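You operate a simulated robot arm through the tools that you are given. There is no shell and no other tool. Be economical: measure what you need, move in short steps, check, and stop when the job is done.

The job below is to be done with a simulated two-armed robot. You get a single attempt, and the scene is never put back.

Task
Carry the green tray with both arms and set it on the surface of the work table with the lever press. Put the bag of white keys on the cooling tray. Take the test key three on the long steel bench and put it away on the trials bench. Put the mould with a handle labelled "trial" from the blue frame painted on the long steel bench on the blue frame painted on the low bench and the mould with a handle marked "grattimo" on the deck of the steel trolley. Do these in any order.

Only the result counts: the job must be done as asked and must still hold three seconds after the hand-in. Knocking over, shifting, dropping, spilling or breaking anything else fails it.

Robot
Two 7-joint arms with fingered hands on one trunk, on a base that drives. Base frame: it is fixed to the floor where the robot stands at the start and does not move with it; the origin is under the middle of the robot, x ahead of it, y to its left, z up. Units: mm, degrees, N and s.
The left shoulder is at the start at [43, 102, 1188], the right one opposite. With the tool pointing down near the work surface each hand reaches from about 100 to 340 mm from the robot's upright axis, wherever it stands, measured 20 degrees to its own side. Places, roughly: bag of white keys [-3500, -6500, 1000]; blue frame painted on the low bench [-1900, -6400, 600]; cooling tray [-1500, -8250, 750]; deck of the steel trolley [-3800, -5100, 800]; mould with a handle [-750, -8250, 750]; surface of the work table with the lever press [-1800, -1400, 800]; test key three [-250, -8250, 750]; trials bench [-3800, -3000, 900]. Payload 2.4 kg a hand.
Tool frame (each hand has its own): the origin (TCP) lies between the finger pads and is the grasp point; the fingertips stand 17 mm ahead of it; z points along the fingers, y is the line along which they close. The gripper opens to 88 mm. The gripper's body begins 47 mm behind the TCP. The gripper is a hand of 3 fingers: y runs from the thumb to the fingers, the wrist lies at [0, 0, -165] in the tool frame.
Orientation is that of the tool frame in the base frame, as a unit quaternion [x, y, z, w]. With the fingers straight down and closing along the base's y, the tool's x points along the base's -x, its y along +y and its z along -z.

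Tools
- The arms move only by the tool play_rows. It takes "left_targets", "right_targets" or both (then of equal length, played together; a hand with none holds still); each is a list of rows, each an object of numbers (a shift or turn left out is 0): "tx", "ty", "tz": the shift along the tool's x, y, z in mm; "wx", "wy", "wz": the turn, a rotation vector about the tool's x, y, z in degrees. In form: [{"tx": .., "ty": .., "tz": .., "wx": .., "wy": .., "wz": ..}, ...]. A call has 1 to 10 rows; each row is the pose to reach, as a shift and turn from the pose commanded when the call began, along the tool's axes at that moment. Each row takes 0.2 s and may step no farther than 50 mm and 8.6 degrees from the row before; otherwise, the whole call is refused. A pose out of reach is approached as far as the arm can. The call stops where the force on the tool passes 40 N (or 10 N more than at its start, if that is more) or the arm is blocked; 0.2 s more then pass. In this call time passes only in rows, and 0.2 s behind the last. It gives the time, the measured TCP pose, the force on the tool (base axes), the opening and the grip force at its end, in the units of the frame above (readings bear some noise), with the torque about the TCP (base axes, N m) and any sound that the robot's microphone picked up.
- Cameras (640 x 400 px; columns grow to the right, rows downward): "scene" is now at [52.8, -33.7, 1603.4]; the picture's right is [-0.15, -0.99, -0.01], its down [-0.91, 0.14, -0.40] and it looks along [0.40, -0.05, -0.92] (base axes); focal length 275 px, centre (320, 200). "left" rides on the left gripper at [-52, 4, -66] in its tool frame; the picture's right is [-0.08, -1.00, 0.00], its down [0.78, -0.07, -0.62] and it looks along [0.62, -0.05, 0.78] (tool axes); focal length 243 px, centre (320, 200). "right" rides on the right gripper at [52, 4, -66] in its tool frame; the picture's right is [-0.09, 1.00, 0.00], its down [-0.78, -0.07, -0.62] and it looks along [-0.62, -0.05, 0.78] (tool axes); focal length 243 px, centre (320, 200). There is no depth. A picture from a camera that has moved, and an enlarged one, comes with that camera's place and axes in the base frame and with its lens. The place of the scene camera against the robot may be out by one fixed shift of up to 18 mm in any direction.
- get_image(camera): a new picture of that camera. The clock stands still meanwhile.
- raise_lower(by): slides the trunk up (or, below 0, down) by that many mm; the arms and the scene camera ride with it, the base frame stays. It gives what a move gives, with no picture.
- base_move(legs): drives the robot by 1 to 6 legs, each [ahead, left, turn to the left] in mm, mm and degrees, along the robot's own axes; the way and the turn of a leg run together, so that a leg with both is an arc; at most 1500 mm and 180 degrees a leg. The arms and the cameras ride along, it lands a little off, and it stops where it bumps. It gives what a move gives.
- move_fingers(finger1, finger2, thumb_bend, hand): sets how far each is bent, from 0 (flat) to 1 (curled in); at 0.3 the hand is open as for a grip, at 0.7 the pads meet at the TCP. One left out holds its place. A second passes; each finger stops where it meets its share of the squeeze, and holds until it gets a number again. It is the only way to open and close the hand. It gives what a move gives, with no picture; readings hold the bend of each and the force on the fingers (four entries, about 0 where the hand has none), thumb and palm.
- turn_head(pan, tilt): turns the head with the scene camera to pan (to the left, within 120 degrees either way) and tilt (down, from -29 to 69), counted from straight ahead of the robot. It gives what a move gives.
- close_up(camera, box): a new picture of the part [left, top, right, bottom] of that camera's present view, enlarged. The clock stands still meanwhile.
- hand_in(): hands the job in; it is judged then, once.

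Go step by step. Nothing tells you exact positions but the pictures and the camera data: compare them with the known pose of the tool, close in by small moves and look again before you grip or let go. The budget is 165 turns and 122 pictures, counting those below and the enlarged ones. Unless the task says otherwise, let go and move clear before handing in, and close with one line.

The tools are called by a JSON object that holds its "method" and its "body". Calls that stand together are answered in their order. play_rows: Moves the arms, as the interface text tells. Its arguments: {"type":"object","properties":{"left_targets":{"type":"array","items":{"type":"object","properties":{"tx":{"type":"number"},"ty":{"type":"number"},"tz":{"type":"number"},"wx":{"type":"number"},"wy":{"type":"number"},"wz":{"type":"number"}}}},"right_targets":{"type":"array","items":{"type":"object","properties":{"tx":{"type":"number"},"ty":{"type":"number"},"tz":{"type":"number"},"wx":{"type":"number"},"wy":{"type":"number"},"wz":{"type":"number"}}}}},"required":[]} The other tools are called the same way: raise_lower (by) slides the trunk up or down; move_fingers (finger1, finger2, thumb_bend, hand) moves the fingers one by one; base_move (legs) drives the base; turn_head (pan, tilt) turns the head that bears the scene camera; get_image (camera) takes a picture; close_up (camera, box) takes an enlarged picture of a part of a camera's view; hand_in () hands the job in.

At the start:

```text
clock: 0.0
left_tcp_pos: [318.1, 104.0, 902.7]
left_ee_rot: [0.025, 1.0, 0.006, 0.0]
left_force: [-0.6, -0.1, 0.2]
left_torque: [0.0, -0.04, 0.03]
left_gripper_width: 87.9
left_grip_force: 0.0
left_shape: jaw
left_bend: [0.3, 0.3, 0.3]
left_finger forces: [0.0, 0.1, 0.0, 0.0, 0.0, 0.0]
right_tcp_pos: [304.6, -168.7, 978.1]
right_ee_rot: [0.024, 1.0, 0.005, -0.001]
right_force: [0.0, -1.1, 0.2]
right_torque: [-0.01, 0.01, -0.01]
right_gripper_width: 87.8
right_grip_force: 0.1
right_shape: jaw
right_bend: [0.3, 0.3, 0.3]
right_finger forces: [0.0, 0.0, 0.0, 0.0, 0.0, 0.0]
trunk travel left (down, up): [-400.0, 430.0]
robot x, y, heading: [19.8, -9.6, -2.9]
head pan, tilt: [-5.5, 66.3]
```

scene: 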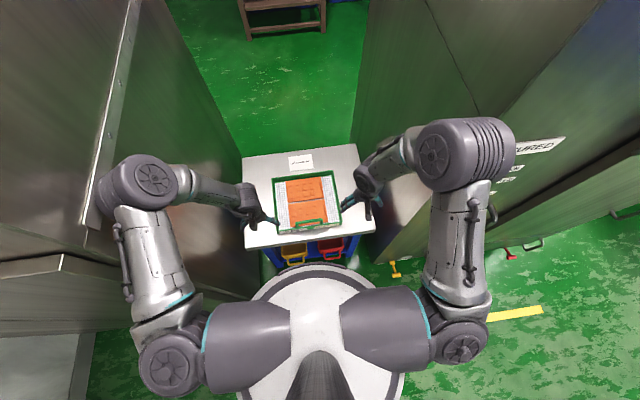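
right: 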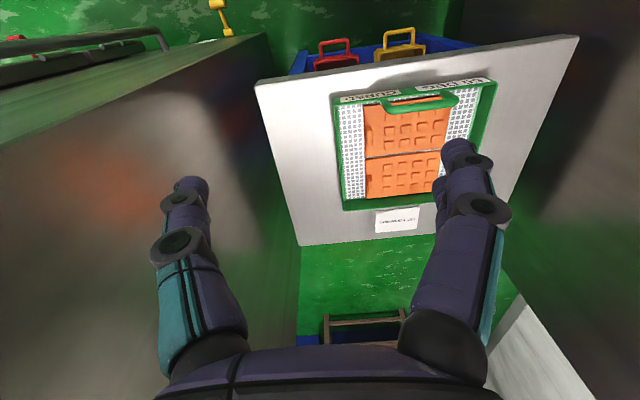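
left: 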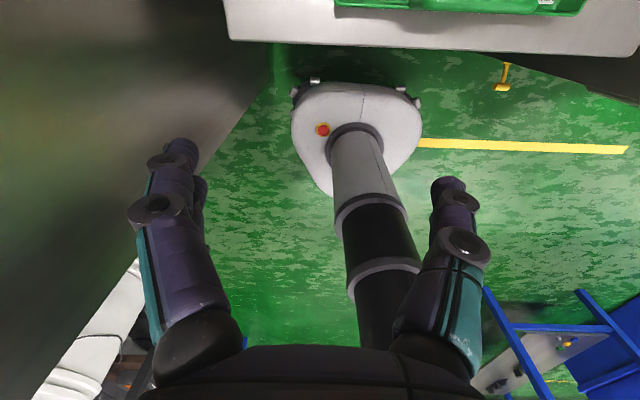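

I see the green tray with orange contents on a small stand ahead of me. I'll look closer at the tray and its handles first.

{"method": "close_up", "body": {"camera": "scene", "box": [220, 130, 400, 270]}}

{"method": "close_up", "body": {"camera": "right", "box": [240, 20, 600, 260]}}

```text
2.86 times, centred on (310, 200) of scene
camera zoom: at [52.8, -33.7, 1603.4], right [-0.15, -0.99, -0.01], down [-0.91, 0.14, -0.4], along [0.4, -0.05, -0.92], focal length 784 px, centre (349, 200)
```

zoom: 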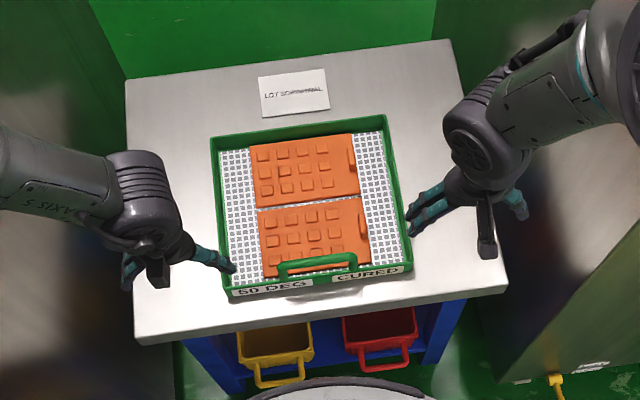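

```text
1.67 times, centred on (420, 140) of right
camera zoom: at [253.0, -163.0, 1044.2], right [0.13, 0.99, 0.01], down [0.78, -0.11, 0.62], along [0.61, -0.08, -0.79], focal length 404 px, centre (153, 300)
```

zoom: 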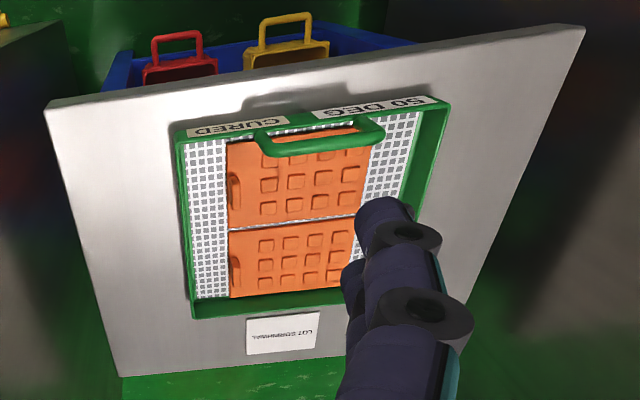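

Tray is about 230 mm square, centred near (470, -32), with side walls at y≈85 and y≈-150. I'll lower the trunk for reach, then move the hands forward over the side walls.

{"method": "raise_lower", "body": {"by": -170}}

{"method": "play_rows", "body": {"left_targets": [{"tx": -40, "wz": -1.5}, {"tx": -80, "wz": -2.9}, {"tx": -115, "ty": -15, "wz": -2.9}], "right_targets": [{"tx": -40, "wz": -1.5}, {"tx": -80, "tz": 30, "wz": -2.9}, {"tx": -125, "ty": 12, "tz": 75, "wz": -2.9}]}}

{"method": "get_image", "body": {"camera": "left"}}

{"method": "get_image", "body": {"camera": "right"}}

{"method": "get_image", "body": {"camera": "scene"}}

```text
clock: 1.9
left_tcp_pos: [318.8, 103.3, 732.4]
left_ee_rot: [0.029, 1.0, 0.004, -0.001]
left_force: [0.2, 0.2, -0.6]
left_torque: [0.0, 0.01, 0.02]
left_gripper_width: 88.4
left_grip_force: 0.0
left_shape: jaw
left_bend: [0.3, 0.3, 0.3]
left_finger forces: [0.0, 0.0, 0.0, 0.1, 0.0, 0.0]
right_tcp_pos: [301.4, -169.0, 809.1]
right_ee_rot: [0.03, 1.0, 0.005, 0.0]
right_force: [1.0, -0.1, 0.3]
right_torque: [-0.01, -0.02, 0.0]
right_gripper_width: 87.8
right_grip_force: 0.1
right_shape: jaw
right_bend: [0.3, 0.3, 0.3]
right_finger forces: [0.0, 0.0, 0.0, 0.0, 0.1, 0.0]
trunk travel left (down, up): [-230.0, 600.0]
robot x, y, heading: [12.5, -13.0, -3.4]
head pan, tilt: [-5.5, 66.3]
```

```text
refused: row 3 steps farther than a row can; nothing moved
```

```text
116 pictures are left
camera left: at [371.5, 105.2, 797.6], right [0.02, -1.0, -0.01], down [-0.78, -0.02, 0.62], along [-0.62, -0.01, -0.78], focal length 243 px, centre (320, 200)
```

left: 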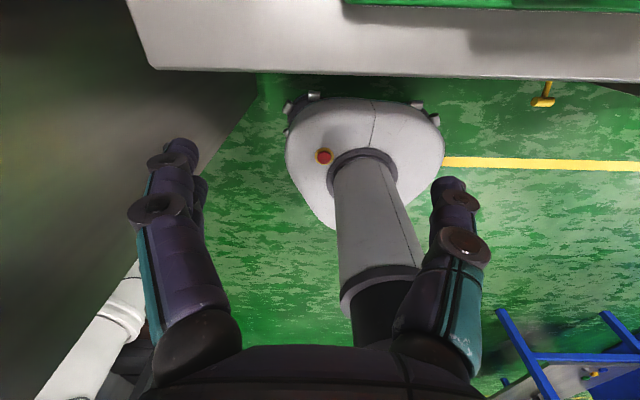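

```text
115 pictures are left
camera right: at [250.3, -162.8, 874.6], right [0.14, 0.99, 0.01], down [0.78, -0.12, 0.62], along [0.62, -0.08, -0.78], focal length 243 px, centre (320, 200)
```

right: 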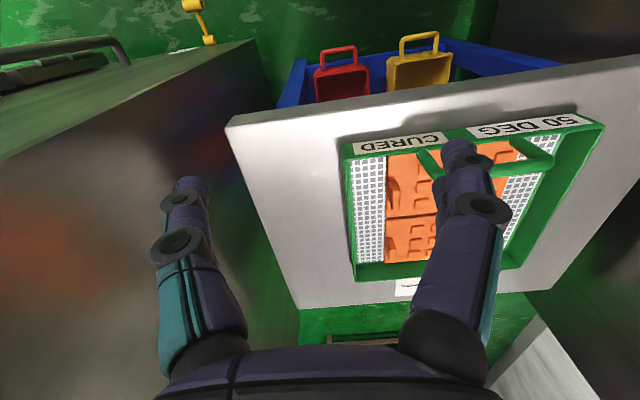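

```text
114 pictures are left
camera scene: at [50.4, -31.4, 1433.2], right [-0.15, -0.99, -0.01], down [-0.9, 0.15, -0.4], along [0.4, -0.05, -0.92], focal length 275 px, centre (320, 200)
```

scene: 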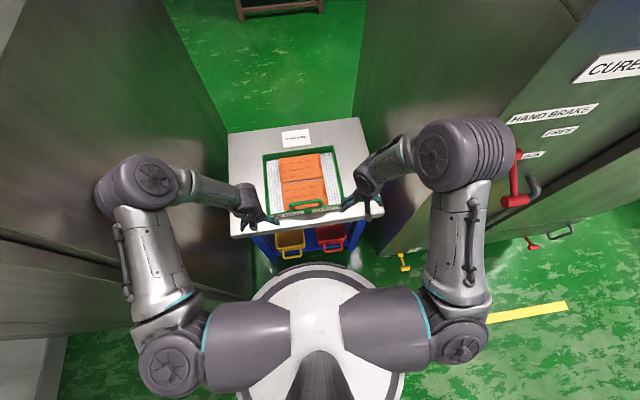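

The third row was too long a step, so I'll replay it in smaller ones.

{"method": "play_rows", "body": {"left_targets": [{"tx": -40, "wz": -1.5}, {"tx": -80, "wz": -2.9}, {"tx": -115, "ty": -15, "wz": -2.9}, {"tx": -145, "ty": -20, "wz": -2.9}], "right_targets": [{"tx": -40, "wz": -1.5}, {"tx": -80, "tz": 25, "wz": -2.9}, {"tx": -120, "ty": 8, "tz": 50, "wz": -2.9}, {"tx": -160, "ty": 12, "tz": 70, "wz": -2.9}]}}

{"method": "get_image", "body": {"camera": "left"}}

{"method": "get_image", "body": {"camera": "right"}}

```text
clock: 2.9
left_tcp_pos: [458.3, 88.3, 729.4]
left_ee_rot: [-0.002, 1.0, -0.001, -0.001]
left_force: [0.4, 0.3, -0.1]
left_torque: [0.01, 0.03, -0.01]
left_gripper_width: 88.1
left_grip_force: 0.2
left_shape: jaw
left_bend: [0.3, 0.3, 0.3]
left_finger forces: [0.1, 0.0, 0.1, 0.0, 0.0, 0.0]
right_tcp_pos: [460.8, -151.7, 740.5]
right_ee_rot: [-0.004, 1.0, 0.001, -0.003]
right_force: [-0.1, -0.2, 1.0]
right_torque: [0.02, 0.02, 0.02]
right_gripper_width: 87.6
right_grip_force: 0.0
right_shape: jaw
right_bend: [0.3, 0.3, 0.3]
right_finger forces: [0.1, 0.0, 0.0, 0.0, 0.0, 0.0]
trunk travel left (down, up): [-230.0, 600.0]
robot x, y, heading: [12.1, -7.8, -2.8]
head pan, tilt: [-5.5, 66.3]
```

```text
113 pictures are left
camera left: at [511.6, 94.4, 796.0], right [0.09, -1.0, 0.0], down [-0.78, -0.07, 0.62], along [-0.62, -0.06, -0.78], focal length 243 px, centre (320, 200)
```

left: 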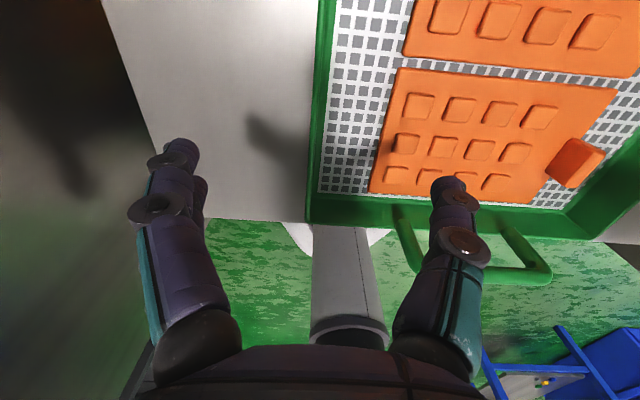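

```text
112 pictures are left
camera right: at [409.6, -148.5, 804.8], right [0.08, 1.0, 0.0], down [0.78, -0.06, 0.62], along [0.62, -0.05, -0.79], focal length 243 px, centre (320, 200)
```

right: 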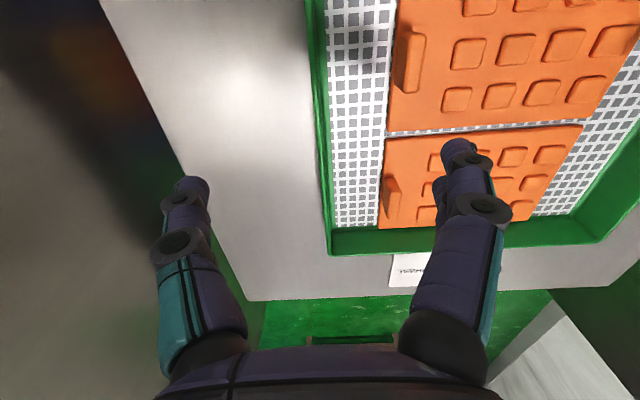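

The left camera and the earlier right view agree: rim top z≈655, left wall outer y≈92, right wall outer y≈-157, tray x from 375 to 595. I'll partly close the fingers, centre the hands over the walls and check.

{"method": "move_fingers", "body": {"hand": "left", "finger1": 0.5, "finger2": 0.5, "thumb_bend": 0.5}}

{"method": "move_fingers", "body": {"hand": "right", "finger1": 0.5, "finger2": 0.5, "thumb_bend": 0.5}}

{"method": "play_rows", "body": {"left_targets": [{"tx": -27, "ty": 1, "tz": 20}, {"tx": -27, "ty": 1, "tz": 40}], "right_targets": [{"tx": -24, "ty": -2, "tz": 25}, {"tx": -24, "ty": -2, "tz": 50}]}}

{"method": "get_image", "body": {"camera": "left"}}

{"method": "get_image", "body": {"camera": "right"}}

```text
clock: 3.9
left_tcp_pos: [461.3, 86.0, 731.8]
left_ee_rot: [-0.001, 1.0, 0.001, -0.001]
left_force: [-0.5, 0.7, -0.1]
left_torque: [0.02, -0.01, 0.01]
left_gripper_width: 40.6
left_grip_force: 0.1
left_shape: fingers
left_bend: [0.5, 0.5, 0.5]
left_finger forces: [0.0, 0.0, 0.1, 0.0, 0.0, 0.0]
right_tcp_pos: [464.7, -156.9, 740.3]
right_ee_rot: [-0.001, 1.0, -0.001, 0.0]
right_force: [-0.1, 0.2, 0.5]
right_torque: [0.01, 0.0, 0.01]
right_gripper_width: 88.0
right_grip_force: 0.0
right_shape: jaw
right_bend: [0.3, 0.3, 0.3]
right_finger forces: [0.0, 0.1, 0.0, 0.0, 0.0, 0.1]
trunk travel left (down, up): [-230.0, 600.0]
robot x, y, heading: [14.6, -12.5, -2.7]
head pan, tilt: [-5.5, 66.3]
```

```text
clock: 4.9
left_tcp_pos: [461.5, 84.7, 732.0]
left_ee_rot: [-0.001, 1.0, 0.0, 0.0]
left_force: [0.0, 0.0, -0.6]
left_torque: [0.02, 0.01, -0.02]
left_gripper_width: 40.6
left_grip_force: 0.1
left_shape: fingers
left_bend: [0.5, 0.5, 0.5]
left_finger forces: [0.0, 0.1, 0.0, 0.0, 0.0, 0.0]
right_tcp_pos: [464.6, -155.8, 739.1]
right_ee_rot: [-0.001, 1.0, 0.0, 0.0]
right_force: [-0.6, 0.5, 0.9]
right_torque: [0.0, 0.01, -0.01]
right_gripper_width: 40.5
right_grip_force: 0.1
right_shape: fingers
right_bend: [0.5, 0.5, 0.5]
right_finger forces: [0.0, 0.0, 0.0, 0.1, 0.1, 0.0]
trunk travel left (down, up): [-230.0, 600.0]
robot x, y, heading: [12.3, -6.7, -2.7]
head pan, tilt: [-5.5, 66.3]
```

```text
clock: 5.5
left_tcp_pos: [474.5, 87.1, 712.5]
left_ee_rot: [0.0, 1.0, 0.0, 0.0]
left_force: [0.0, 0.7, -0.2]
left_torque: [0.0, 0.03, -0.01]
left_gripper_width: 40.2
left_grip_force: 0.1
left_shape: fingers
left_bend: [0.5, 0.5, 0.5]
left_finger forces: [0.1, 0.0, 0.1, 0.0, 0.0, 0.1]
left hand out of reach, approached as far as the arm can: row 1, 2
right_tcp_pos: [466.8, -157.2, 713.7]
right_ee_rot: [-0.001, 1.0, 0.0, -0.001]
right_force: [0.1, -1.0, 0.1]
right_torque: [-0.03, -0.01, 0.0]
right_gripper_width: 40.5
right_grip_force: 0.0
right_shape: fingers
right_bend: [0.5, 0.5, 0.5]
right_finger forces: [0.0, 0.0, 0.0, 0.0, 0.0, 0.1]
right hand out of reach, approached as far as the arm can: row 1, 2
trunk travel left (down, up): [-230.0, 600.0]
robot x, y, heading: [16.5, -9.7, -3.1]
head pan, tilt: [-5.5, 66.3]
```

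```text
111 pictures are left
camera left: at [527.9, 91.8, 776.7], right [0.09, -1.0, 0.0], down [-0.78, -0.07, 0.62], along [-0.62, -0.05, -0.78], focal length 243 px, centre (320, 200)
```

left: 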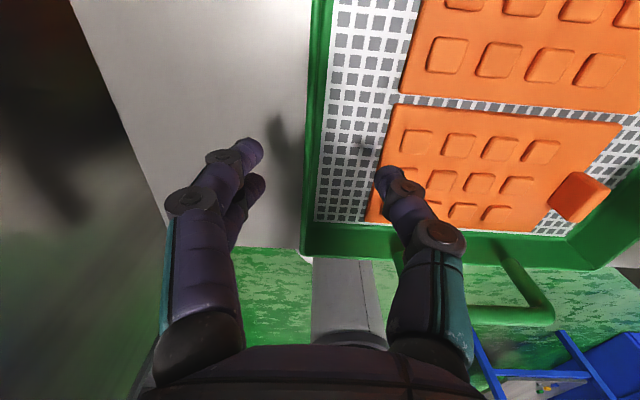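

```text
110 pictures are left
camera right: at [414.7, -153.2, 780.0], right [0.08, 1.0, 0.0], down [0.78, -0.07, 0.62], along [0.62, -0.05, -0.78], focal length 243 px, centre (320, 200)
```

right: 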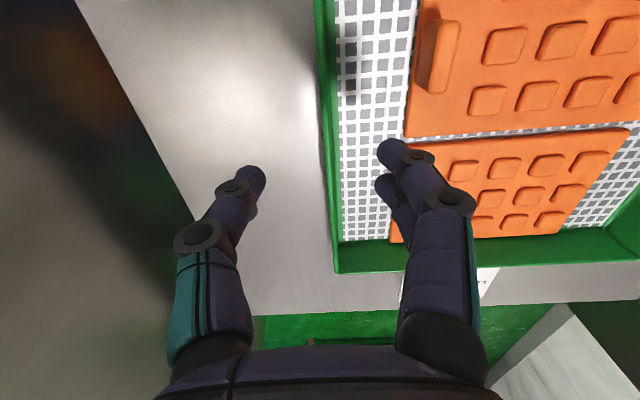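

Both hands straddle their walls but are at their reach limit in x. I'll creep the base forward 35 mm and recheck the poses.

{"method": "base_move", "body": {"legs": [[35, 0, 0]]}}

{"method": "raise_lower", "body": {"by": -30}}

```text
clock: 6.4
left_tcp_pos: [511.3, 84.2, 712.0]
left_ee_rot: [-0.001, 1.0, 0.0, 0.001]
left_force: [0.3, -0.3, -0.8]
left_torque: [-0.02, -0.03, 0.02]
left_gripper_width: 40.9
left_grip_force: 0.0
left_shape: fingers
left_bend: [0.5, 0.5, 0.5]
left_finger forces: [0.0, 0.0, 0.0, 0.0, 0.1, 0.0]
right_tcp_pos: [502.6, -159.6, 714.1]
right_ee_rot: [-0.001, 1.0, 0.001, 0.0]
right_force: [0.4, -0.3, 0.5]
right_torque: [0.01, 0.03, 0.03]
right_gripper_width: 40.5
right_grip_force: 0.1
right_shape: fingers
right_bend: [0.5, 0.5, 0.5]
right_finger forces: [0.0, 0.0, 0.1, 0.0, 0.0, 0.0]
trunk travel left (down, up): [-230.0, 600.0]
robot x, y, heading: [50.4, -10.1, -2.6]
head pan, tilt: [-5.5, 66.3]
```

```text
clock: 7.1
left_tcp_pos: [510.0, 85.4, 682.4]
left_ee_rot: [-0.001, 1.0, 0.0, 0.0]
left_force: [0.4, -0.7, -0.9]
left_torque: [0.0, -0.02, 0.0]
left_gripper_width: 40.6
left_grip_force: 0.0
left_shape: fingers
left_bend: [0.5, 0.5, 0.5]
left_finger forces: [0.0, 0.0, 0.1, 0.0, 0.0, 0.0]
right_tcp_pos: [501.1, -158.9, 684.6]
right_ee_rot: [0.001, 1.0, 0.0, 0.0]
right_force: [0.6, -0.5, 0.3]
right_torque: [0.0, -0.01, 0.0]
right_gripper_width: 40.7
right_grip_force: 0.0
right_shape: fingers
right_bend: [0.5, 0.5, 0.5]
right_finger forces: [0.1, 0.0, 0.0, 0.0, 0.1, 0.1]
trunk travel left (down, up): [-200.0, 630.0]
robot x, y, heading: [55.6, -12.1, -3.0]
head pan, tilt: [-5.5, 66.3]
```

Now I'll correct x and y over the walls before descending.

{"method": "play_rows", "body": {"left_targets": [{"tx": 25, "ty": 4.5}], "right_targets": [{"tx": 16, "ty": 5}]}}

{"method": "get_image", "body": {"camera": "left"}}

{"method": "get_image", "body": {"camera": "right"}}

```text
clock: 7.5
left_tcp_pos: [486.3, 88.8, 682.5]
left_ee_rot: [-0.001, 1.0, 0.0, 0.001]
left_force: [-0.2, 0.1, -0.9]
left_torque: [0.0, -0.01, -0.01]
left_gripper_width: 40.7
left_grip_force: 0.1
left_shape: fingers
left_bend: [0.5, 0.5, 0.5]
left_finger forces: [0.0, 0.0, 0.0, 0.0, 0.0, 0.0]
right_tcp_pos: [484.9, -154.7, 685.8]
right_ee_rot: [0.0, 1.0, 0.001, 0.001]
right_force: [-0.8, 0.3, -0.3]
right_torque: [0.03, 0.01, -0.01]
right_gripper_width: 40.7
right_grip_force: 0.1
right_shape: fingers
right_bend: [0.5, 0.5, 0.5]
right_finger forces: [0.0, 0.0, 0.1, 0.0, 0.2, 0.1]
trunk travel left (down, up): [-200.0, 630.0]
robot x, y, heading: [52.5, -9.1, -2.8]
head pan, tilt: [-5.5, 66.3]
```

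```text
109 pictures are left
camera left: at [538.5, 94.9, 747.6], right [0.09, -1.0, 0.0], down [-0.78, -0.07, 0.62], along [-0.62, -0.05, -0.78], focal length 243 px, centre (320, 200)
```

left: 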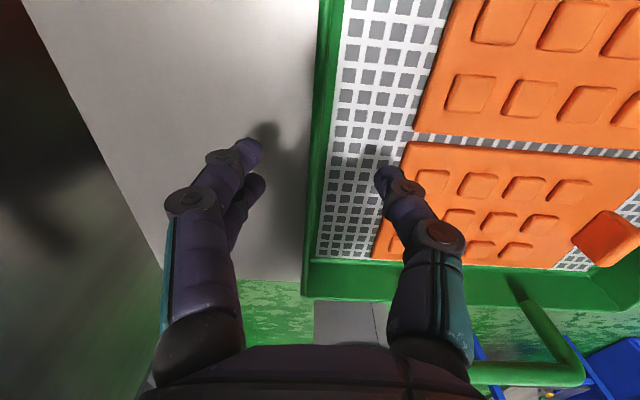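

```text
108 pictures are left
camera right: at [434.0, -150.4, 750.9], right [0.08, 1.0, 0.0], down [0.78, -0.07, 0.62], along [0.62, -0.05, -0.78], focal length 243 px, centre (320, 200)
```

right: 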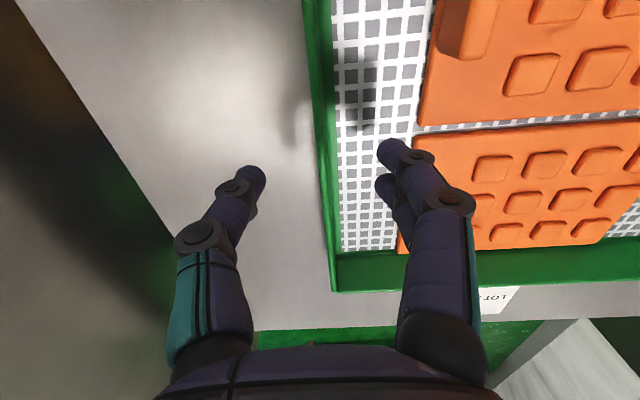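

Both walls sit between the finger pads. I'll descend to z≈648.

{"method": "play_rows", "body": {"left_targets": [{"tz": 12}, {"tz": 24}, {"tz": 35}], "right_targets": [{"tz": 13}, {"tz": 26}, {"tz": 38}]}}

{"method": "get_image", "body": {"camera": "left"}}

{"method": "get_image", "body": {"camera": "right"}}

```text
clock: 8.3
left_tcp_pos: [484.6, 88.9, 645.3]
left_ee_rot: [0.0, 1.0, -0.001, 0.001]
left_force: [0.5, -0.6, -0.4]
left_torque: [0.01, 0.02, 0.01]
left_gripper_width: 40.5
left_grip_force: 0.0
left_shape: fingers
left_bend: [0.5, 0.5, 0.5]
left_finger forces: [0.0, 0.0, 0.0, 0.1, 0.0, 0.0]
right_tcp_pos: [485.0, -154.7, 645.7]
right_ee_rot: [-0.002, 1.0, 0.0, 0.0]
right_force: [0.3, 0.0, -0.2]
right_torque: [0.01, -0.02, -0.01]
right_gripper_width: 40.6
right_grip_force: 0.1
right_shape: fingers
right_bend: [0.5, 0.5, 0.5]
right_finger forces: [0.0, 0.0, 0.0, 0.1, 0.1, 0.0]
trunk travel left (down, up): [-200.0, 630.0]
robot x, y, heading: [50.0, -11.8, -2.9]
head pan, tilt: [-5.5, 66.3]
```

```text
107 pictures are left
camera left: at [538.2, 95.1, 711.6], right [0.09, -1.0, 0.0], down [-0.78, -0.07, 0.62], along [-0.62, -0.05, -0.78], focal length 243 px, centre (320, 200)
```

left: 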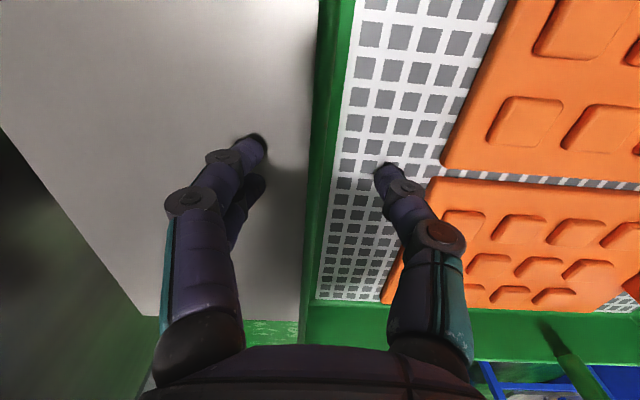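

```text
106 pictures are left
camera right: at [434.0, -149.9, 712.4], right [0.08, 1.0, 0.0], down [0.78, -0.07, 0.62], along [0.62, -0.05, -0.78], focal length 243 px, centre (320, 200)
```

right: 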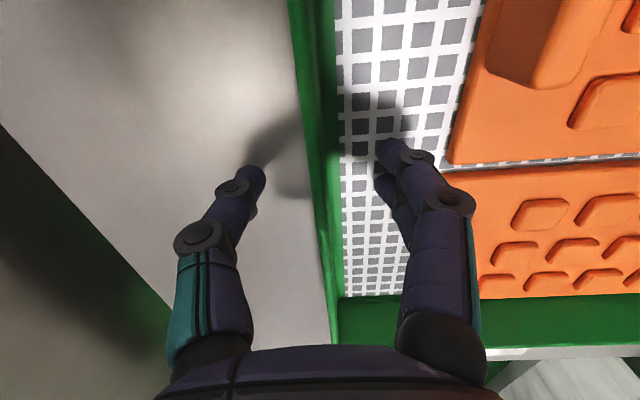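

The walls are between the pads on both hands, so I'll close them.

{"method": "move_fingers", "body": {"hand": "left", "finger1": 0.8, "finger2": 0.8, "thumb_bend": 0.8}}

{"method": "move_fingers", "body": {"hand": "right", "finger1": 0.8, "finger2": 0.8, "thumb_bend": 0.8}}

{"method": "raise_lower", "body": {"by": 15}}

{"method": "get_image", "body": {"camera": "scene"}}

```text
clock: 9.3
left_tcp_pos: [485.2, 89.7, 646.1]
left_ee_rot: [0.0, 1.0, 0.0, 0.0]
left_force: [-0.6, 0.7, -0.6]
left_torque: [-0.01, 0.04, -0.04]
left_gripper_width: 0.2
left_grip_force: 9.1
left_shape: fingers
left_bend: [0.75, 0.75, 0.73]
left_finger forces: [4.6, 4.8, 0.0, 0.0, 8.6, 0.1]
right_tcp_pos: [485.9, -153.9, 647.4]
right_ee_rot: [-0.001, 1.0, -0.001, 0.0]
right_force: [0.7, -0.3, -0.9]
right_torque: [-0.01, -0.02, 0.02]
right_gripper_width: 40.3
right_grip_force: 0.0
right_shape: fingers
right_bend: [0.5, 0.5, 0.5]
right_finger forces: [0.0, 0.1, 0.1, 0.0, 0.1, 0.0]
trunk travel left (down, up): [-200.0, 630.0]
robot x, y, heading: [52.4, -9.7, -2.9]
head pan, tilt: [-5.5, 66.3]
```

```text
clock: 10.3
left_tcp_pos: [486.4, 89.2, 646.9]
left_ee_rot: [-0.001, 1.0, 0.0, 0.0]
left_force: [0.0, 1.6, 0.3]
left_torque: [0.01, 0.01, -0.03]
left_gripper_width: 0.1
left_grip_force: 9.1
left_shape: fingers
left_bend: [0.75, 0.75, 0.73]
left_finger forces: [4.9, 4.8, 0.1, 0.0, 8.3, 0.1]
right_tcp_pos: [485.4, -154.7, 647.1]
right_ee_rot: [-0.001, 1.0, 0.0, 0.0]
right_force: [-0.2, -1.6, -0.1]
right_torque: [-0.05, 0.01, 0.0]
right_gripper_width: 0.0
right_grip_force: 8.7
right_shape: fingers
right_bend: [0.76, 0.76, 0.71]
right_finger forces: [3.8, 4.0, 0.1, 0.1, 9.3, 0.0]
trunk travel left (down, up): [-200.0, 630.0]
robot x, y, heading: [52.3, -9.6, -2.8]
head pan, tilt: [-5.5, 66.3]
```

```text
clock: 11.0
left_tcp_pos: [485.1, 88.1, 661.5]
left_ee_rot: [-0.001, 1.0, 0.0, 0.0]
left_force: [-0.8, 2.0, -3.3]
left_torque: [-0.03, -0.01, 0.01]
left_gripper_width: 0.0
left_grip_force: 9.2
left_shape: fingers
left_bend: [0.75, 0.75, 0.73]
left_finger forces: [4.9, 4.8, 0.0, 0.1, 8.3, 0.0]
right_tcp_pos: [485.8, -154.8, 661.3]
right_ee_rot: [-0.001, 1.0, 0.0, 0.0]
right_force: [-1.5, -1.9, -2.3]
right_torque: [-0.06, -0.03, -0.04]
right_gripper_width: 0.0
right_grip_force: 8.1
right_shape: fingers
right_bend: [0.76, 0.76, 0.71]
right_finger forces: [3.9, 4.0, 0.0, 0.1, 9.2, 0.0]
trunk travel left (down, up): [-215.0, 615.0]
robot x, y, heading: [53.6, -6.5, -2.8]
head pan, tilt: [-5.5, 66.3]
```

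```text
105 pictures are left
camera scene: at [87.7, -20.3, 1418.5], right [-0.15, -0.99, 0.0], down [-0.91, 0.13, -0.4], along [0.4, -0.06, -0.92], focal length 275 px, centre (320, 200)
```

scene: 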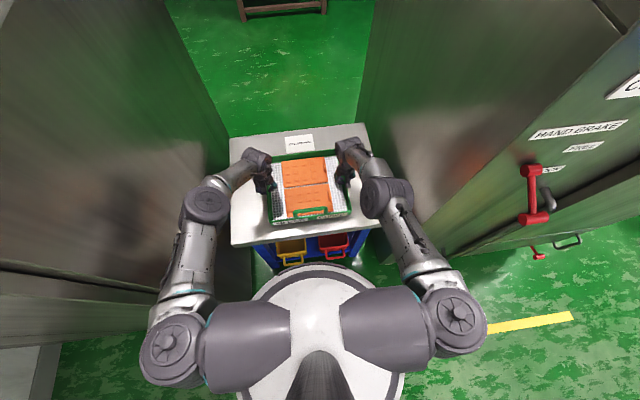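

The tray is lifted cleanly at about 6 N total load. I'll raise it above the 800 mm table and look to the rear right to plan the route.

{"method": "raise_lower", "body": {"by": 265}}

{"method": "turn_head", "body": {"pan": -115, "tilt": 25}}

{"method": "get_image", "body": {"camera": "scene"}}

{"method": "turn_head", "body": {"pan": 115, "tilt": 25}}

{"method": "get_image", "body": {"camera": "scene"}}

```text
clock: 13.7
left_tcp_pos: [485.8, 89.5, 925.7]
left_ee_rot: [-0.002, 1.0, 0.0, 0.0]
left_force: [-0.4, 1.3, -3.5]
left_torque: [0.0, -0.01, -0.04]
left_gripper_width: 0.0
left_grip_force: 9.2
left_shape: fingers
left_bend: [0.75, 0.75, 0.73]
left_finger forces: [4.9, 4.9, 0.1, 0.1, 8.2, 0.0]
right_tcp_pos: [485.4, -153.6, 924.4]
right_ee_rot: [-0.001, 1.0, 0.0, 0.0]
right_force: [0.5, -2.1, -3.8]
right_torque: [-0.05, -0.01, 0.0]
right_gripper_width: 0.0
right_grip_force: 8.4
right_shape: fingers
right_bend: [0.76, 0.76, 0.71]
right_finger forces: [3.8, 3.9, 0.0, 0.0, 9.3, 0.1]
trunk travel left (down, up): [-480.0, 350.0]
robot x, y, heading: [51.8, -5.5, -2.6]
head pan, tilt: [-5.5, 66.3]
```

```text
clock: 15.5
left_tcp_pos: [486.4, 89.3, 925.9]
left_ee_rot: [-0.001, 1.0, 0.0, 0.0]
left_force: [0.3, 1.6, -2.5]
left_torque: [0.0, 0.03, 0.05]
left_gripper_width: 0.1
left_grip_force: 8.8
left_shape: fingers
left_bend: [0.75, 0.75, 0.73]
left_finger forces: [4.9, 4.8, 0.0, 0.1, 8.3, 0.0]
right_tcp_pos: [486.7, -153.8, 926.5]
right_ee_rot: [-0.001, 1.0, 0.001, -0.001]
right_force: [-0.2, -0.8, -3.2]
right_torque: [-0.05, -0.01, 0.01]
right_gripper_width: 0.1
right_grip_force: 9.1
right_shape: fingers
right_bend: [0.76, 0.76, 0.71]
right_finger forces: [3.8, 4.0, 0.0, 0.0, 9.2, 0.0]
trunk travel left (down, up): [-480.0, 350.0]
robot x, y, heading: [50.6, -11.6, -2.7]
head pan, tilt: [-115.0, 25.0]
```

```text
104 pictures are left
camera scene: at [-13.6, -93.2, 1740.5], right [-0.88, 0.47, 0.0], down [0.2, 0.37, -0.91], along [-0.42, -0.8, -0.42], focal length 275 px, centre (320, 200)
```

scene: 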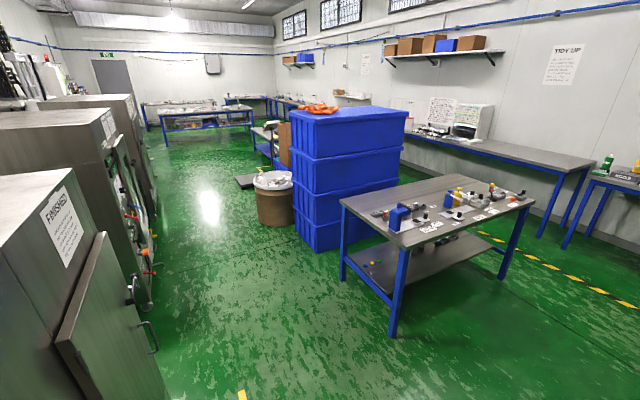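

```text
clock: 18.8
left_tcp_pos: [485.6, 89.2, 926.1]
left_ee_rot: [0.0, 1.0, 0.0, 0.0]
left_force: [-0.3, 1.1, -2.8]
left_torque: [-0.01, -0.03, 0.03]
left_gripper_width: 0.0
left_grip_force: 9.1
left_shape: fingers
left_bend: [0.75, 0.75, 0.73]
left_finger forces: [5.1, 4.8, 0.0, 0.0, 8.2, 0.0]
right_tcp_pos: [484.5, -153.8, 926.7]
right_ee_rot: [-0.001, 1.0, 0.0, 0.0]
right_force: [-0.6, -1.5, -3.0]
right_torque: [-0.06, 0.01, 0.01]
right_gripper_width: 0.2
right_grip_force: 9.1
right_shape: fingers
right_bend: [0.76, 0.76, 0.71]
right_finger forces: [3.8, 4.0, 0.0, 0.0, 9.3, 0.1]
trunk travel left (down, up): [-480.0, 350.0]
robot x, y, heading: [47.3, -11.6, -2.8]
head pan, tilt: [115.0, 25.0]
```

```text
103 pictures are left
camera scene: at [-5.3, 73.7, 1740.5], right [0.93, 0.38, 0.0], down [0.16, -0.39, -0.91], along [-0.34, 0.84, -0.42], focal length 275 px, centre (320, 200)
```

scene: 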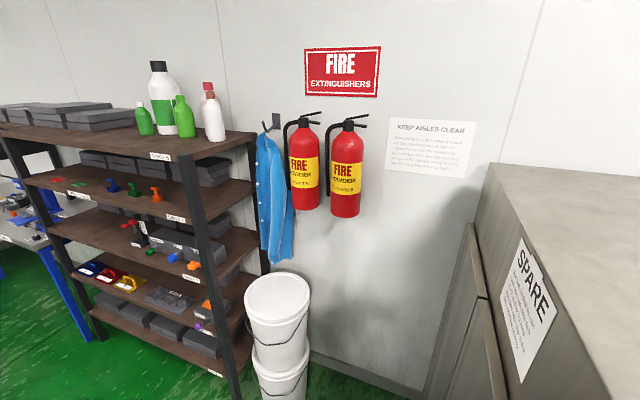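

The table with the blue legs at about (-1740, -1360) is the target; it spans roughly x -2430..-1090, y -1860..-1050 and is cluttered. I'll zoom in to find the lever press and free space.

{"method": "turn_head", "body": {"pan": -120, "tilt": 25}}

{"method": "close_up", "body": {"camera": "scene", "box": [290, 150, 510, 290]}}

```text
clock: 22.1
left_tcp_pos: [485.5, 89.0, 926.3]
left_ee_rot: [-0.001, 1.0, -0.001, 0.0]
left_force: [0.7, 1.7, -2.9]
left_torque: [-0.01, -0.01, 0.01]
left_gripper_width: 0.5
left_grip_force: 9.0
left_shape: fingers
left_bend: [0.75, 0.75, 0.73]
left_finger forces: [5.0, 4.7, 0.0, 0.0, 8.3, 0.0]
right_tcp_pos: [485.0, -154.9, 926.6]
right_ee_rot: [-0.001, 1.0, 0.0, 0.0]
right_force: [0.4, -2.2, -3.4]
right_torque: [-0.03, -0.01, 0.01]
right_gripper_width: 0.0
right_grip_force: 8.8
right_shape: fingers
right_bend: [0.76, 0.76, 0.71]
right_finger forces: [3.8, 4.0, 0.1, 0.1, 9.3, 0.1]
trunk travel left (down, up): [-480.0, 350.0]
robot x, y, heading: [50.0, -10.1, -2.7]
head pan, tilt: [-120.0, 25.0]
```

```text
2.86 times, centred on (400, 220) of scene
camera zoom: at [-20.6, -89.1, 1740.5], right [-0.84, 0.54, 0.0], down [0.23, 0.36, -0.91], along [-0.49, -0.76, -0.42], focal length 784 px, centre (91, 143)
```

zoom: 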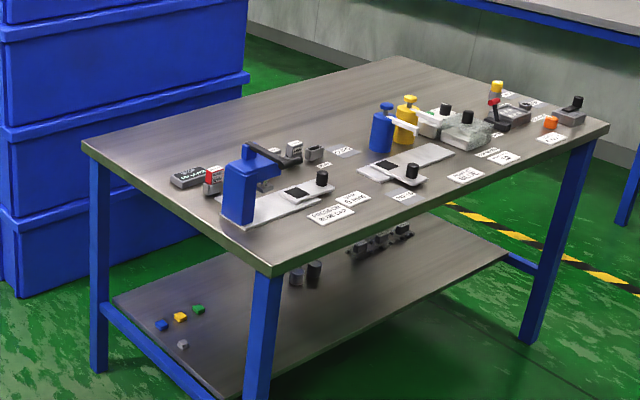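

Stations line the +y half of that table; the back strip (y ≈ -1850 to -1500) at the east end is free. I'll back out, turn round to face -x, and slide towards that strip, keeping clear of the table for now.

{"method": "base_move", "body": {"legs": [[-450, 0, 0], [0, 0, 180], [0, 1350, 2.5]]}}

{"method": "turn_head", "body": {"pan": 0, "tilt": 45}}

{"method": "get_image", "body": {"camera": "scene"}}

```text
clock: 38.5
left_tcp_pos: [-935.2, -1435.0, 926.1]
left_ee_rot: [1.0, -0.003, 0.0, 0.0]
left_force: [0.0, -0.8, -2.7]
left_torque: [-0.02, 0.02, -0.04]
left_gripper_width: 0.0
left_grip_force: 9.2
left_shape: fingers
left_bend: [0.75, 0.75, 0.73]
left_finger forces: [5.1, 4.9, 0.0, 0.1, 8.4, 0.0]
right_tcp_pos: [-933.6, -1190.1, 927.0]
right_ee_rot: [1.0, -0.003, 0.0, 0.0]
right_force: [0.9, 1.1, -3.2]
right_torque: [0.02, 0.0, 0.02]
right_gripper_width: 0.0
right_grip_force: 8.1
right_shape: fingers
right_bend: [0.76, 0.76, 0.71]
right_finger forces: [3.8, 4.0, 0.1, 0.0, 9.3, 0.0]
trunk travel left (down, up): [-480.0, 350.0]
robot x, y, heading: [-499.2, -1337.6, 176.8]
head pan, tilt: [-120.0, 25.0]
```

```text
clock: 40.5
left_tcp_pos: [-934.4, -1434.5, 925.7]
left_ee_rot: [1.0, -0.003, 0.0, 0.0]
left_force: [0.2, -2.3, -2.3]
left_torque: [0.0, 0.03, 0.0]
left_gripper_width: 0.1
left_grip_force: 8.6
left_shape: fingers
left_bend: [0.76, 0.75, 0.73]
left_finger forces: [5.1, 4.9, 0.0, 0.0, 8.3, 0.0]
right_tcp_pos: [-934.1, -1191.4, 925.1]
right_ee_rot: [1.0, -0.003, 0.001, -0.001]
right_force: [-0.2, 1.2, -3.7]
right_torque: [0.05, -0.05, -0.01]
right_gripper_width: 0.0
right_grip_force: 8.4
right_shape: fingers
right_bend: [0.76, 0.76, 0.71]
right_finger forces: [3.8, 3.8, 0.0, 0.1, 9.4, 0.0]
trunk travel left (down, up): [-480.0, 350.0]
robot x, y, heading: [-498.0, -1336.9, 176.8]
head pan, tilt: [0.0, 45.0]
```

```text
101 pictures are left
camera scene: at [-565.3, -1334.5, 1709.8], right [0.06, 1.0, 0.0], down [0.71, -0.04, -0.71], along [-0.71, 0.04, -0.71], focal length 275 px, centre (320, 200)
```

scene: 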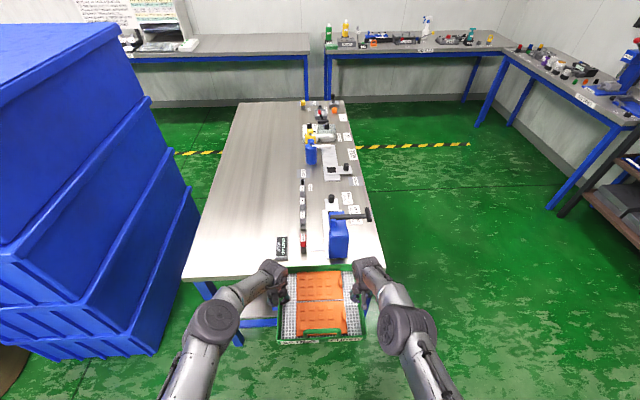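

The table end and the strip beside the black block are clear: block edge at y≈-1469, table edge at y≈-1805. I'll slide left to centre the tray at y≈-1640, then go ahead over the table end.

{"method": "base_move", "body": {"legs": [[0, 345, 0], [305, 0, 0]]}}

{"method": "turn_head", "body": {"pan": 0, "tilt": 62}}

{"method": "get_image", "body": {"camera": "scene"}}

```text
clock: 44.4
left_tcp_pos: [-1261.6, -1764.4, 926.0]
left_ee_rot: [1.0, -0.004, 0.0, 0.0]
left_force: [0.4, -1.2, -2.3]
left_torque: [-0.02, -0.01, -0.05]
left_gripper_width: 0.1
left_grip_force: 9.1
left_shape: fingers
left_bend: [0.76, 0.75, 0.73]
left_finger forces: [5.0, 4.9, 0.0, 0.0, 8.3, 0.0]
right_tcp_pos: [-1259.2, -1519.8, 925.8]
right_ee_rot: [1.0, -0.002, 0.001, 0.0]
right_force: [0.5, 1.8, -3.1]
right_torque: [0.08, 0.0, 0.03]
right_gripper_width: 0.0
right_grip_force: 8.7
right_shape: fingers
right_bend: [0.76, 0.76, 0.71]
right_finger forces: [3.7, 3.9, 0.1, 0.0, 9.4, 0.1]
trunk travel left (down, up): [-480.0, 350.0]
robot x, y, heading: [-824.7, -1669.1, 177.1]
head pan, tilt: [0.0, 45.0]
```

```text
clock: 45.2
left_tcp_pos: [-1260.8, -1763.6, 924.4]
left_ee_rot: [1.0, -0.003, 0.0, 0.0]
left_force: [0.3, -0.9, -2.4]
left_torque: [0.0, 0.01, 0.0]
left_gripper_width: 0.1
left_grip_force: 8.4
left_shape: fingers
left_bend: [0.76, 0.75, 0.73]
left_finger forces: [4.8, 4.7, 0.0, 0.1, 8.6, 0.0]
right_tcp_pos: [-1259.2, -1519.5, 927.2]
right_ee_rot: [1.0, -0.003, 0.0, 0.0]
right_force: [0.1, 1.2, -2.9]
right_torque: [0.03, 0.0, -0.02]
right_gripper_width: 0.0
right_grip_force: 8.3
right_shape: fingers
right_bend: [0.76, 0.76, 0.71]
right_finger forces: [4.0, 4.1, 0.0, 0.0, 9.1, 0.0]
trunk travel left (down, up): [-480.0, 350.0]
robot x, y, heading: [-826.7, -1667.5, 176.9]
head pan, tilt: [0.0, 62.0]
```

```text
100 pictures are left
camera scene: at [-873.5, -1664.9, 1688.1], right [0.06, 1.0, 0.0], down [0.88, -0.05, -0.47], along [-0.47, 0.03, -0.88], focal length 275 px, centre (320, 200)
```

scene: 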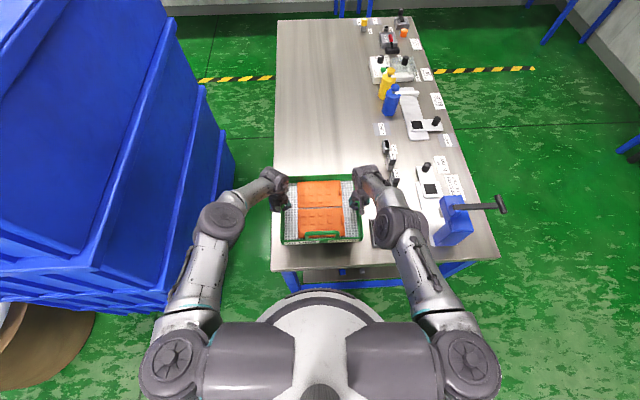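

Tray is over the free table end. I'll lower part-way and check the surroundings with the right hand camera.

{"method": "raise_lower", "body": {"by": -75}}

{"method": "get_image", "body": {"camera": "right"}}

{"method": "get_image", "body": {"camera": "left"}}

```text
clock: 46.3
left_tcp_pos: [-1260.7, -1763.1, 852.3]
left_ee_rot: [1.0, -0.003, 0.001, 0.0]
left_force: [-0.8, -1.9, -3.0]
left_torque: [0.0, 0.03, 0.02]
left_gripper_width: 0.0
left_grip_force: 9.1
left_shape: fingers
left_bend: [0.76, 0.75, 0.73]
left_finger forces: [5.1, 4.8, 0.0, 0.0, 8.5, 0.0]
right_tcp_pos: [-1259.5, -1519.9, 851.8]
right_ee_rot: [1.0, -0.003, 0.0, 0.0]
right_force: [-0.5, 1.2, -2.8]
right_torque: [0.05, -0.03, 0.0]
right_gripper_width: 0.0
right_grip_force: 8.5
right_shape: fingers
right_bend: [0.76, 0.76, 0.71]
right_finger forces: [3.9, 4.0, 0.0, 0.0, 9.3, 0.1]
trunk travel left (down, up): [-405.0, 425.0]
robot x, y, heading: [-824.7, -1664.8, 176.9]
head pan, tilt: [0.0, 62.0]
```

```text
99 pictures are left
camera right: at [-1206.8, -1524.8, 917.4], right [-0.09, -1.0, 0.0], down [-0.78, 0.07, 0.62], along [-0.62, 0.06, -0.78], focal length 243 px, centre (320, 200)
```

right: 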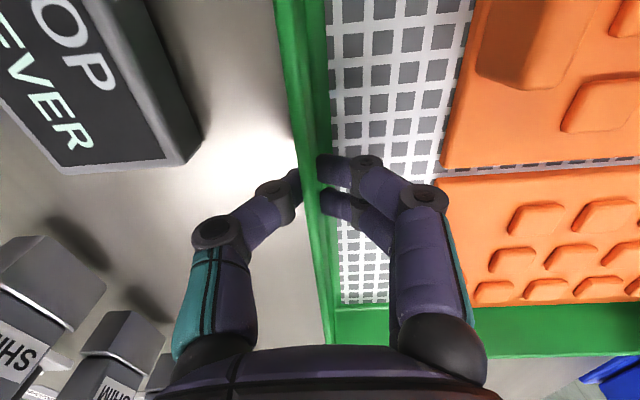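

```text
98 pictures are left
camera left: at [-1311.8, -1766.8, 916.6], right [-0.08, 1.0, 0.0], down [0.78, 0.06, 0.62], along [0.62, 0.05, -0.78], focal length 243 px, centre (320, 200)
```

left: 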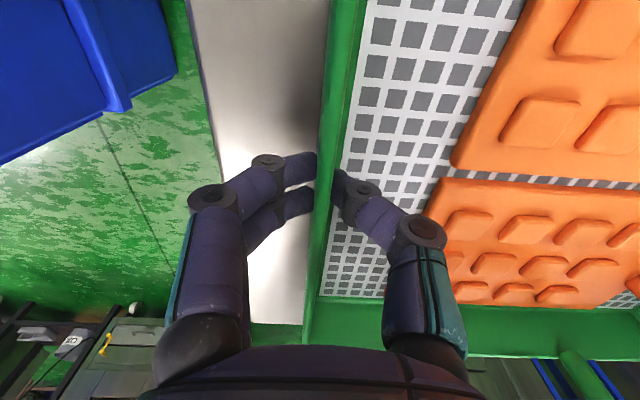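

Clearances are good: about 25 mm to the STOP LEVER block and 40 mm to the table edge. I'll lower the last bit gently.

{"method": "play_rows", "body": {"left_targets": [{"tz": 8}, {"tz": 15}, {"tz": 20}], "right_targets": [{"tz": 8}, {"tz": 15}, {"tz": 20}]}}

{"method": "play_rows", "body": {"left_targets": [{"tz": 2}, {"tz": 3.5}], "right_targets": [{"tz": 2}, {"tz": 3.5}]}}

{"method": "play_rows", "body": {"left_targets": [{"tz": 2}], "right_targets": [{"tz": 2}]}}

```text
clock: 47.1
left_tcp_pos: [-1260.8, -1762.9, 838.5]
left_ee_rot: [1.0, -0.001, -0.006, -0.003]
left_force: [9.0, -1.8, 29.1]
left_torque: [0.06, -0.07, 0.0]
left_gripper_width: 0.0
left_grip_force: 20.5
left_shape: fingers
left_bend: [0.79, 0.79, 0.8]
left_finger forces: [8.8, 8.6, 0.0, 0.1, 23.0, 0.0]
right_tcp_pos: [-1254.7, -1518.7, 839.3]
right_ee_rot: [1.0, -0.002, -0.007, 0.0]
right_force: [-6.0, -0.1, 9.9]
right_torque: [0.05, 0.05, 0.03]
right_gripper_width: 0.0
right_grip_force: 11.1
right_shape: fingers
right_bend: [0.79, 0.78, 0.74]
right_finger forces: [5.7, 5.6, 0.0, 0.0, 11.2, 0.0]
right hand out of reach, approached as far as the arm can: row 2, 3
trunk travel left (down, up): [-405.0, 425.0]
robot x, y, heading: [-826.9, -1667.4, 176.9]
head pan, tilt: [0.0, 62.0]
stopped in row 3 (left hand): the force on the tool passed its limit (the readings are from after the stop); the commanded pose is now the measured one
```

```text
clock: 47.5
left_tcp_pos: [-1261.9, -1762.0, 838.2]
left_ee_rot: [1.0, 0.0, -0.007, -0.004]
left_force: [11.8, -1.6, 28.2]
left_torque: [0.0, -0.09, 0.0]
left_gripper_width: 0.1
left_grip_force: 20.5
left_shape: fingers
left_bend: [0.79, 0.79, 0.81]
left_finger forces: [8.7, 8.7, 0.0, 0.0, 24.2, 0.1]
right_tcp_pos: [-1255.2, -1519.6, 838.5]
right_ee_rot: [1.0, -0.002, -0.009, 0.0]
right_force: [-1.3, -1.6, 11.0]
right_torque: [0.08, 0.0, 0.02]
right_gripper_width: 0.0
right_grip_force: 11.5
right_shape: fingers
right_bend: [0.79, 0.78, 0.74]
right_finger forces: [5.9, 5.7, 0.1, 0.0, 11.8, 0.0]
trunk travel left (down, up): [-405.0, 425.0]
robot x, y, heading: [-824.4, -1666.2, 176.9]
head pan, tilt: [0.0, 62.0]
stopped in row 1 (left hand): the force on the tool passed its limit (the readings are from after the stop); the commanded pose is now the measured one
```

```text
clock: 47.9
left_tcp_pos: [-1261.7, -1761.8, 837.6]
left_ee_rot: [1.0, -0.001, -0.009, -0.004]
left_force: [12.6, -1.6, 29.9]
left_torque: [0.01, -0.12, 0.01]
left_gripper_width: 0.0
left_grip_force: 21.3
left_shape: fingers
left_bend: [0.79, 0.79, 0.81]
left_finger forces: [9.1, 9.2, 0.1, 0.0, 24.7, 0.1]
right_tcp_pos: [-1256.0, -1520.5, 838.5]
right_ee_rot: [1.0, -0.003, -0.011, 0.0]
right_force: [0.1, 1.5, 12.5]
right_torque: [0.08, 0.01, -0.02]
right_gripper_width: 0.2
right_grip_force: 12.1
right_shape: fingers
right_bend: [0.79, 0.79, 0.74]
right_finger forces: [5.8, 5.6, 0.1, 0.0, 12.7, 0.0]
trunk travel left (down, up): [-405.0, 425.0]
robot x, y, heading: [-825.7, -1665.5, 177.1]
head pan, tilt: [0.0, 62.0]
stopped in row 1 (left hand): the force on the tool passed its limit (the readings are from after the stop); the commanded pose is now the measured one
```

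The tray is on the surface (contact at tool z≈839). I'll relieve the pressing force, then open the fingers.

{"method": "play_rows", "body": {"left_targets": [{"tz": -3}], "right_targets": [{"tz": -2}]}}

{"method": "move_fingers", "body": {"hand": "left", "finger1": 0.5, "finger2": 0.5, "thumb_bend": 0.5}}

{"method": "move_fingers", "body": {"hand": "right", "finger1": 0.5, "finger2": 0.5, "thumb_bend": 0.5}}

{"method": "raise_lower", "body": {"by": 60}}

{"method": "get_image", "body": {"camera": "scene"}}

```text
clock: 48.3
left_tcp_pos: [-1261.5, -1762.2, 837.8]
left_ee_rot: [1.0, -0.001, -0.006, -0.004]
left_force: [10.0, -3.2, 17.9]
left_torque: [-0.02, -0.08, -0.01]
left_gripper_width: 0.2
left_grip_force: 15.2
left_shape: fingers
left_bend: [0.79, 0.79, 0.79]
left_finger forces: [7.5, 7.6, 0.0, 0.0, 16.2, 0.0]
right_tcp_pos: [-1255.8, -1520.2, 838.4]
right_ee_rot: [1.0, -0.003, -0.01, 0.0]
right_force: [-0.2, 1.0, 7.5]
right_torque: [0.08, 0.0, 0.0]
right_gripper_width: 0.1
right_grip_force: 11.0
right_shape: fingers
right_bend: [0.79, 0.78, 0.73]
right_finger forces: [5.2, 5.0, 0.0, 0.0, 11.3, 0.1]
trunk travel left (down, up): [-405.0, 425.0]
robot x, y, heading: [-821.8, -1667.4, 176.9]
head pan, tilt: [0.0, 62.0]
```

```text
clock: 49.1
left_tcp_pos: [-1265.6, -1762.9, 841.6]
left_ee_rot: [1.0, 0.0, -0.011, -0.004]
left_force: [4.2, -1.9, 27.7]
left_torque: [-0.06, -0.2, -0.06]
left_gripper_width: 19.7
left_grip_force: 13.4
left_shape: fingers
left_bend: [0.51, 0.55, 0.64]
left_finger forces: [1.0, 6.2, 0.0, 0.0, 19.8, 0.1]
right_tcp_pos: [-1255.2, -1519.8, 840.0]
right_ee_rot: [1.0, -0.002, -0.01, 0.0]
right_force: [1.0, 1.1, 4.5]
right_torque: [0.06, -0.04, 0.01]
right_gripper_width: 0.2
right_grip_force: 10.2
right_shape: fingers
right_bend: [0.78, 0.78, 0.73]
right_finger forces: [5.0, 4.9, 0.0, 0.1, 10.5, 0.0]
trunk travel left (down, up): [-405.0, 425.0]
robot x, y, heading: [-824.2, -1664.3, 176.9]
head pan, tilt: [0.0, 62.0]
stopped (left hand): the force on the tool passed its limit (the readings are from after the stop); the commanded pose is now the measured one
```

```text
clock: 50.1
left_tcp_pos: [-1264.8, -1761.5, 840.9]
left_ee_rot: [1.0, 0.0, -0.011, -0.004]
left_force: [-8.0, -0.8, 34.7]
left_torque: [-0.05, 0.0, -0.07]
left_gripper_width: 20.2
left_grip_force: 17.6
left_shape: fingers
left_bend: [0.51, 0.56, 0.64]
left_finger forces: [2.0, 7.5, 0.0, 0.1, 25.1, 0.1]
right_tcp_pos: [-1256.8, -1520.1, 842.0]
right_ee_rot: [1.0, -0.003, -0.013, -0.001]
right_force: [-5.4, 3.7, 39.1]
right_torque: [0.48, 0.01, 0.09]
right_gripper_width: 15.1
right_grip_force: 19.6
right_shape: fingers
right_bend: [0.72, 0.72, 0.55]
right_finger forces: [8.2, 8.4, 0.0, 0.0, 22.3, 0.0]
trunk travel left (down, up): [-405.0, 425.0]
robot x, y, heading: [-825.6, -1668.6, 176.9]
head pan, tilt: [0.0, 62.0]
```

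```text
clock: 51.1
left_tcp_pos: [-1265.6, -1762.4, 898.9]
left_ee_rot: [1.0, -0.001, -0.008, -0.003]
left_force: [0.5, -0.4, 0.4]
left_torque: [-0.01, 0.01, 0.03]
left_gripper_width: 39.5
left_grip_force: 0.0
left_shape: fingers
left_bend: [0.5, 0.5, 0.5]
left_finger forces: [0.0, 0.0, 0.0, 0.0, 0.0, 0.0]
right_tcp_pos: [-1256.1, -1519.0, 898.0]
right_ee_rot: [1.0, -0.003, -0.008, 0.001]
right_force: [-0.3, 0.4, 0.7]
right_torque: [0.0, 0.04, -0.03]
right_gripper_width: 39.7
right_grip_force: 0.1
right_shape: fingers
right_bend: [0.5, 0.5, 0.5]
right_finger forces: [0.0, 0.1, 0.0, 0.1, 0.1, 0.1]
trunk travel left (down, up): [-465.0, 365.0]
robot x, y, heading: [-820.2, -1663.6, 176.8]
head pan, tilt: [0.0, 62.0]
```

```text
97 pictures are left
camera scene: at [-872.9, -1665.0, 1673.0], right [0.05, 1.0, 0.0], down [0.88, -0.05, -0.47], along [-0.47, 0.03, -0.88], focal length 275 px, centre (320, 200)
```

scene: 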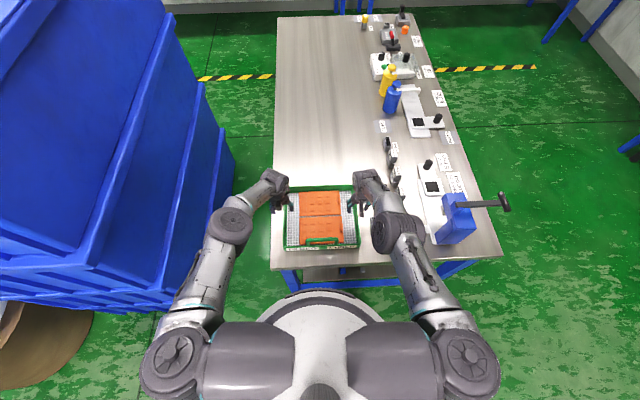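

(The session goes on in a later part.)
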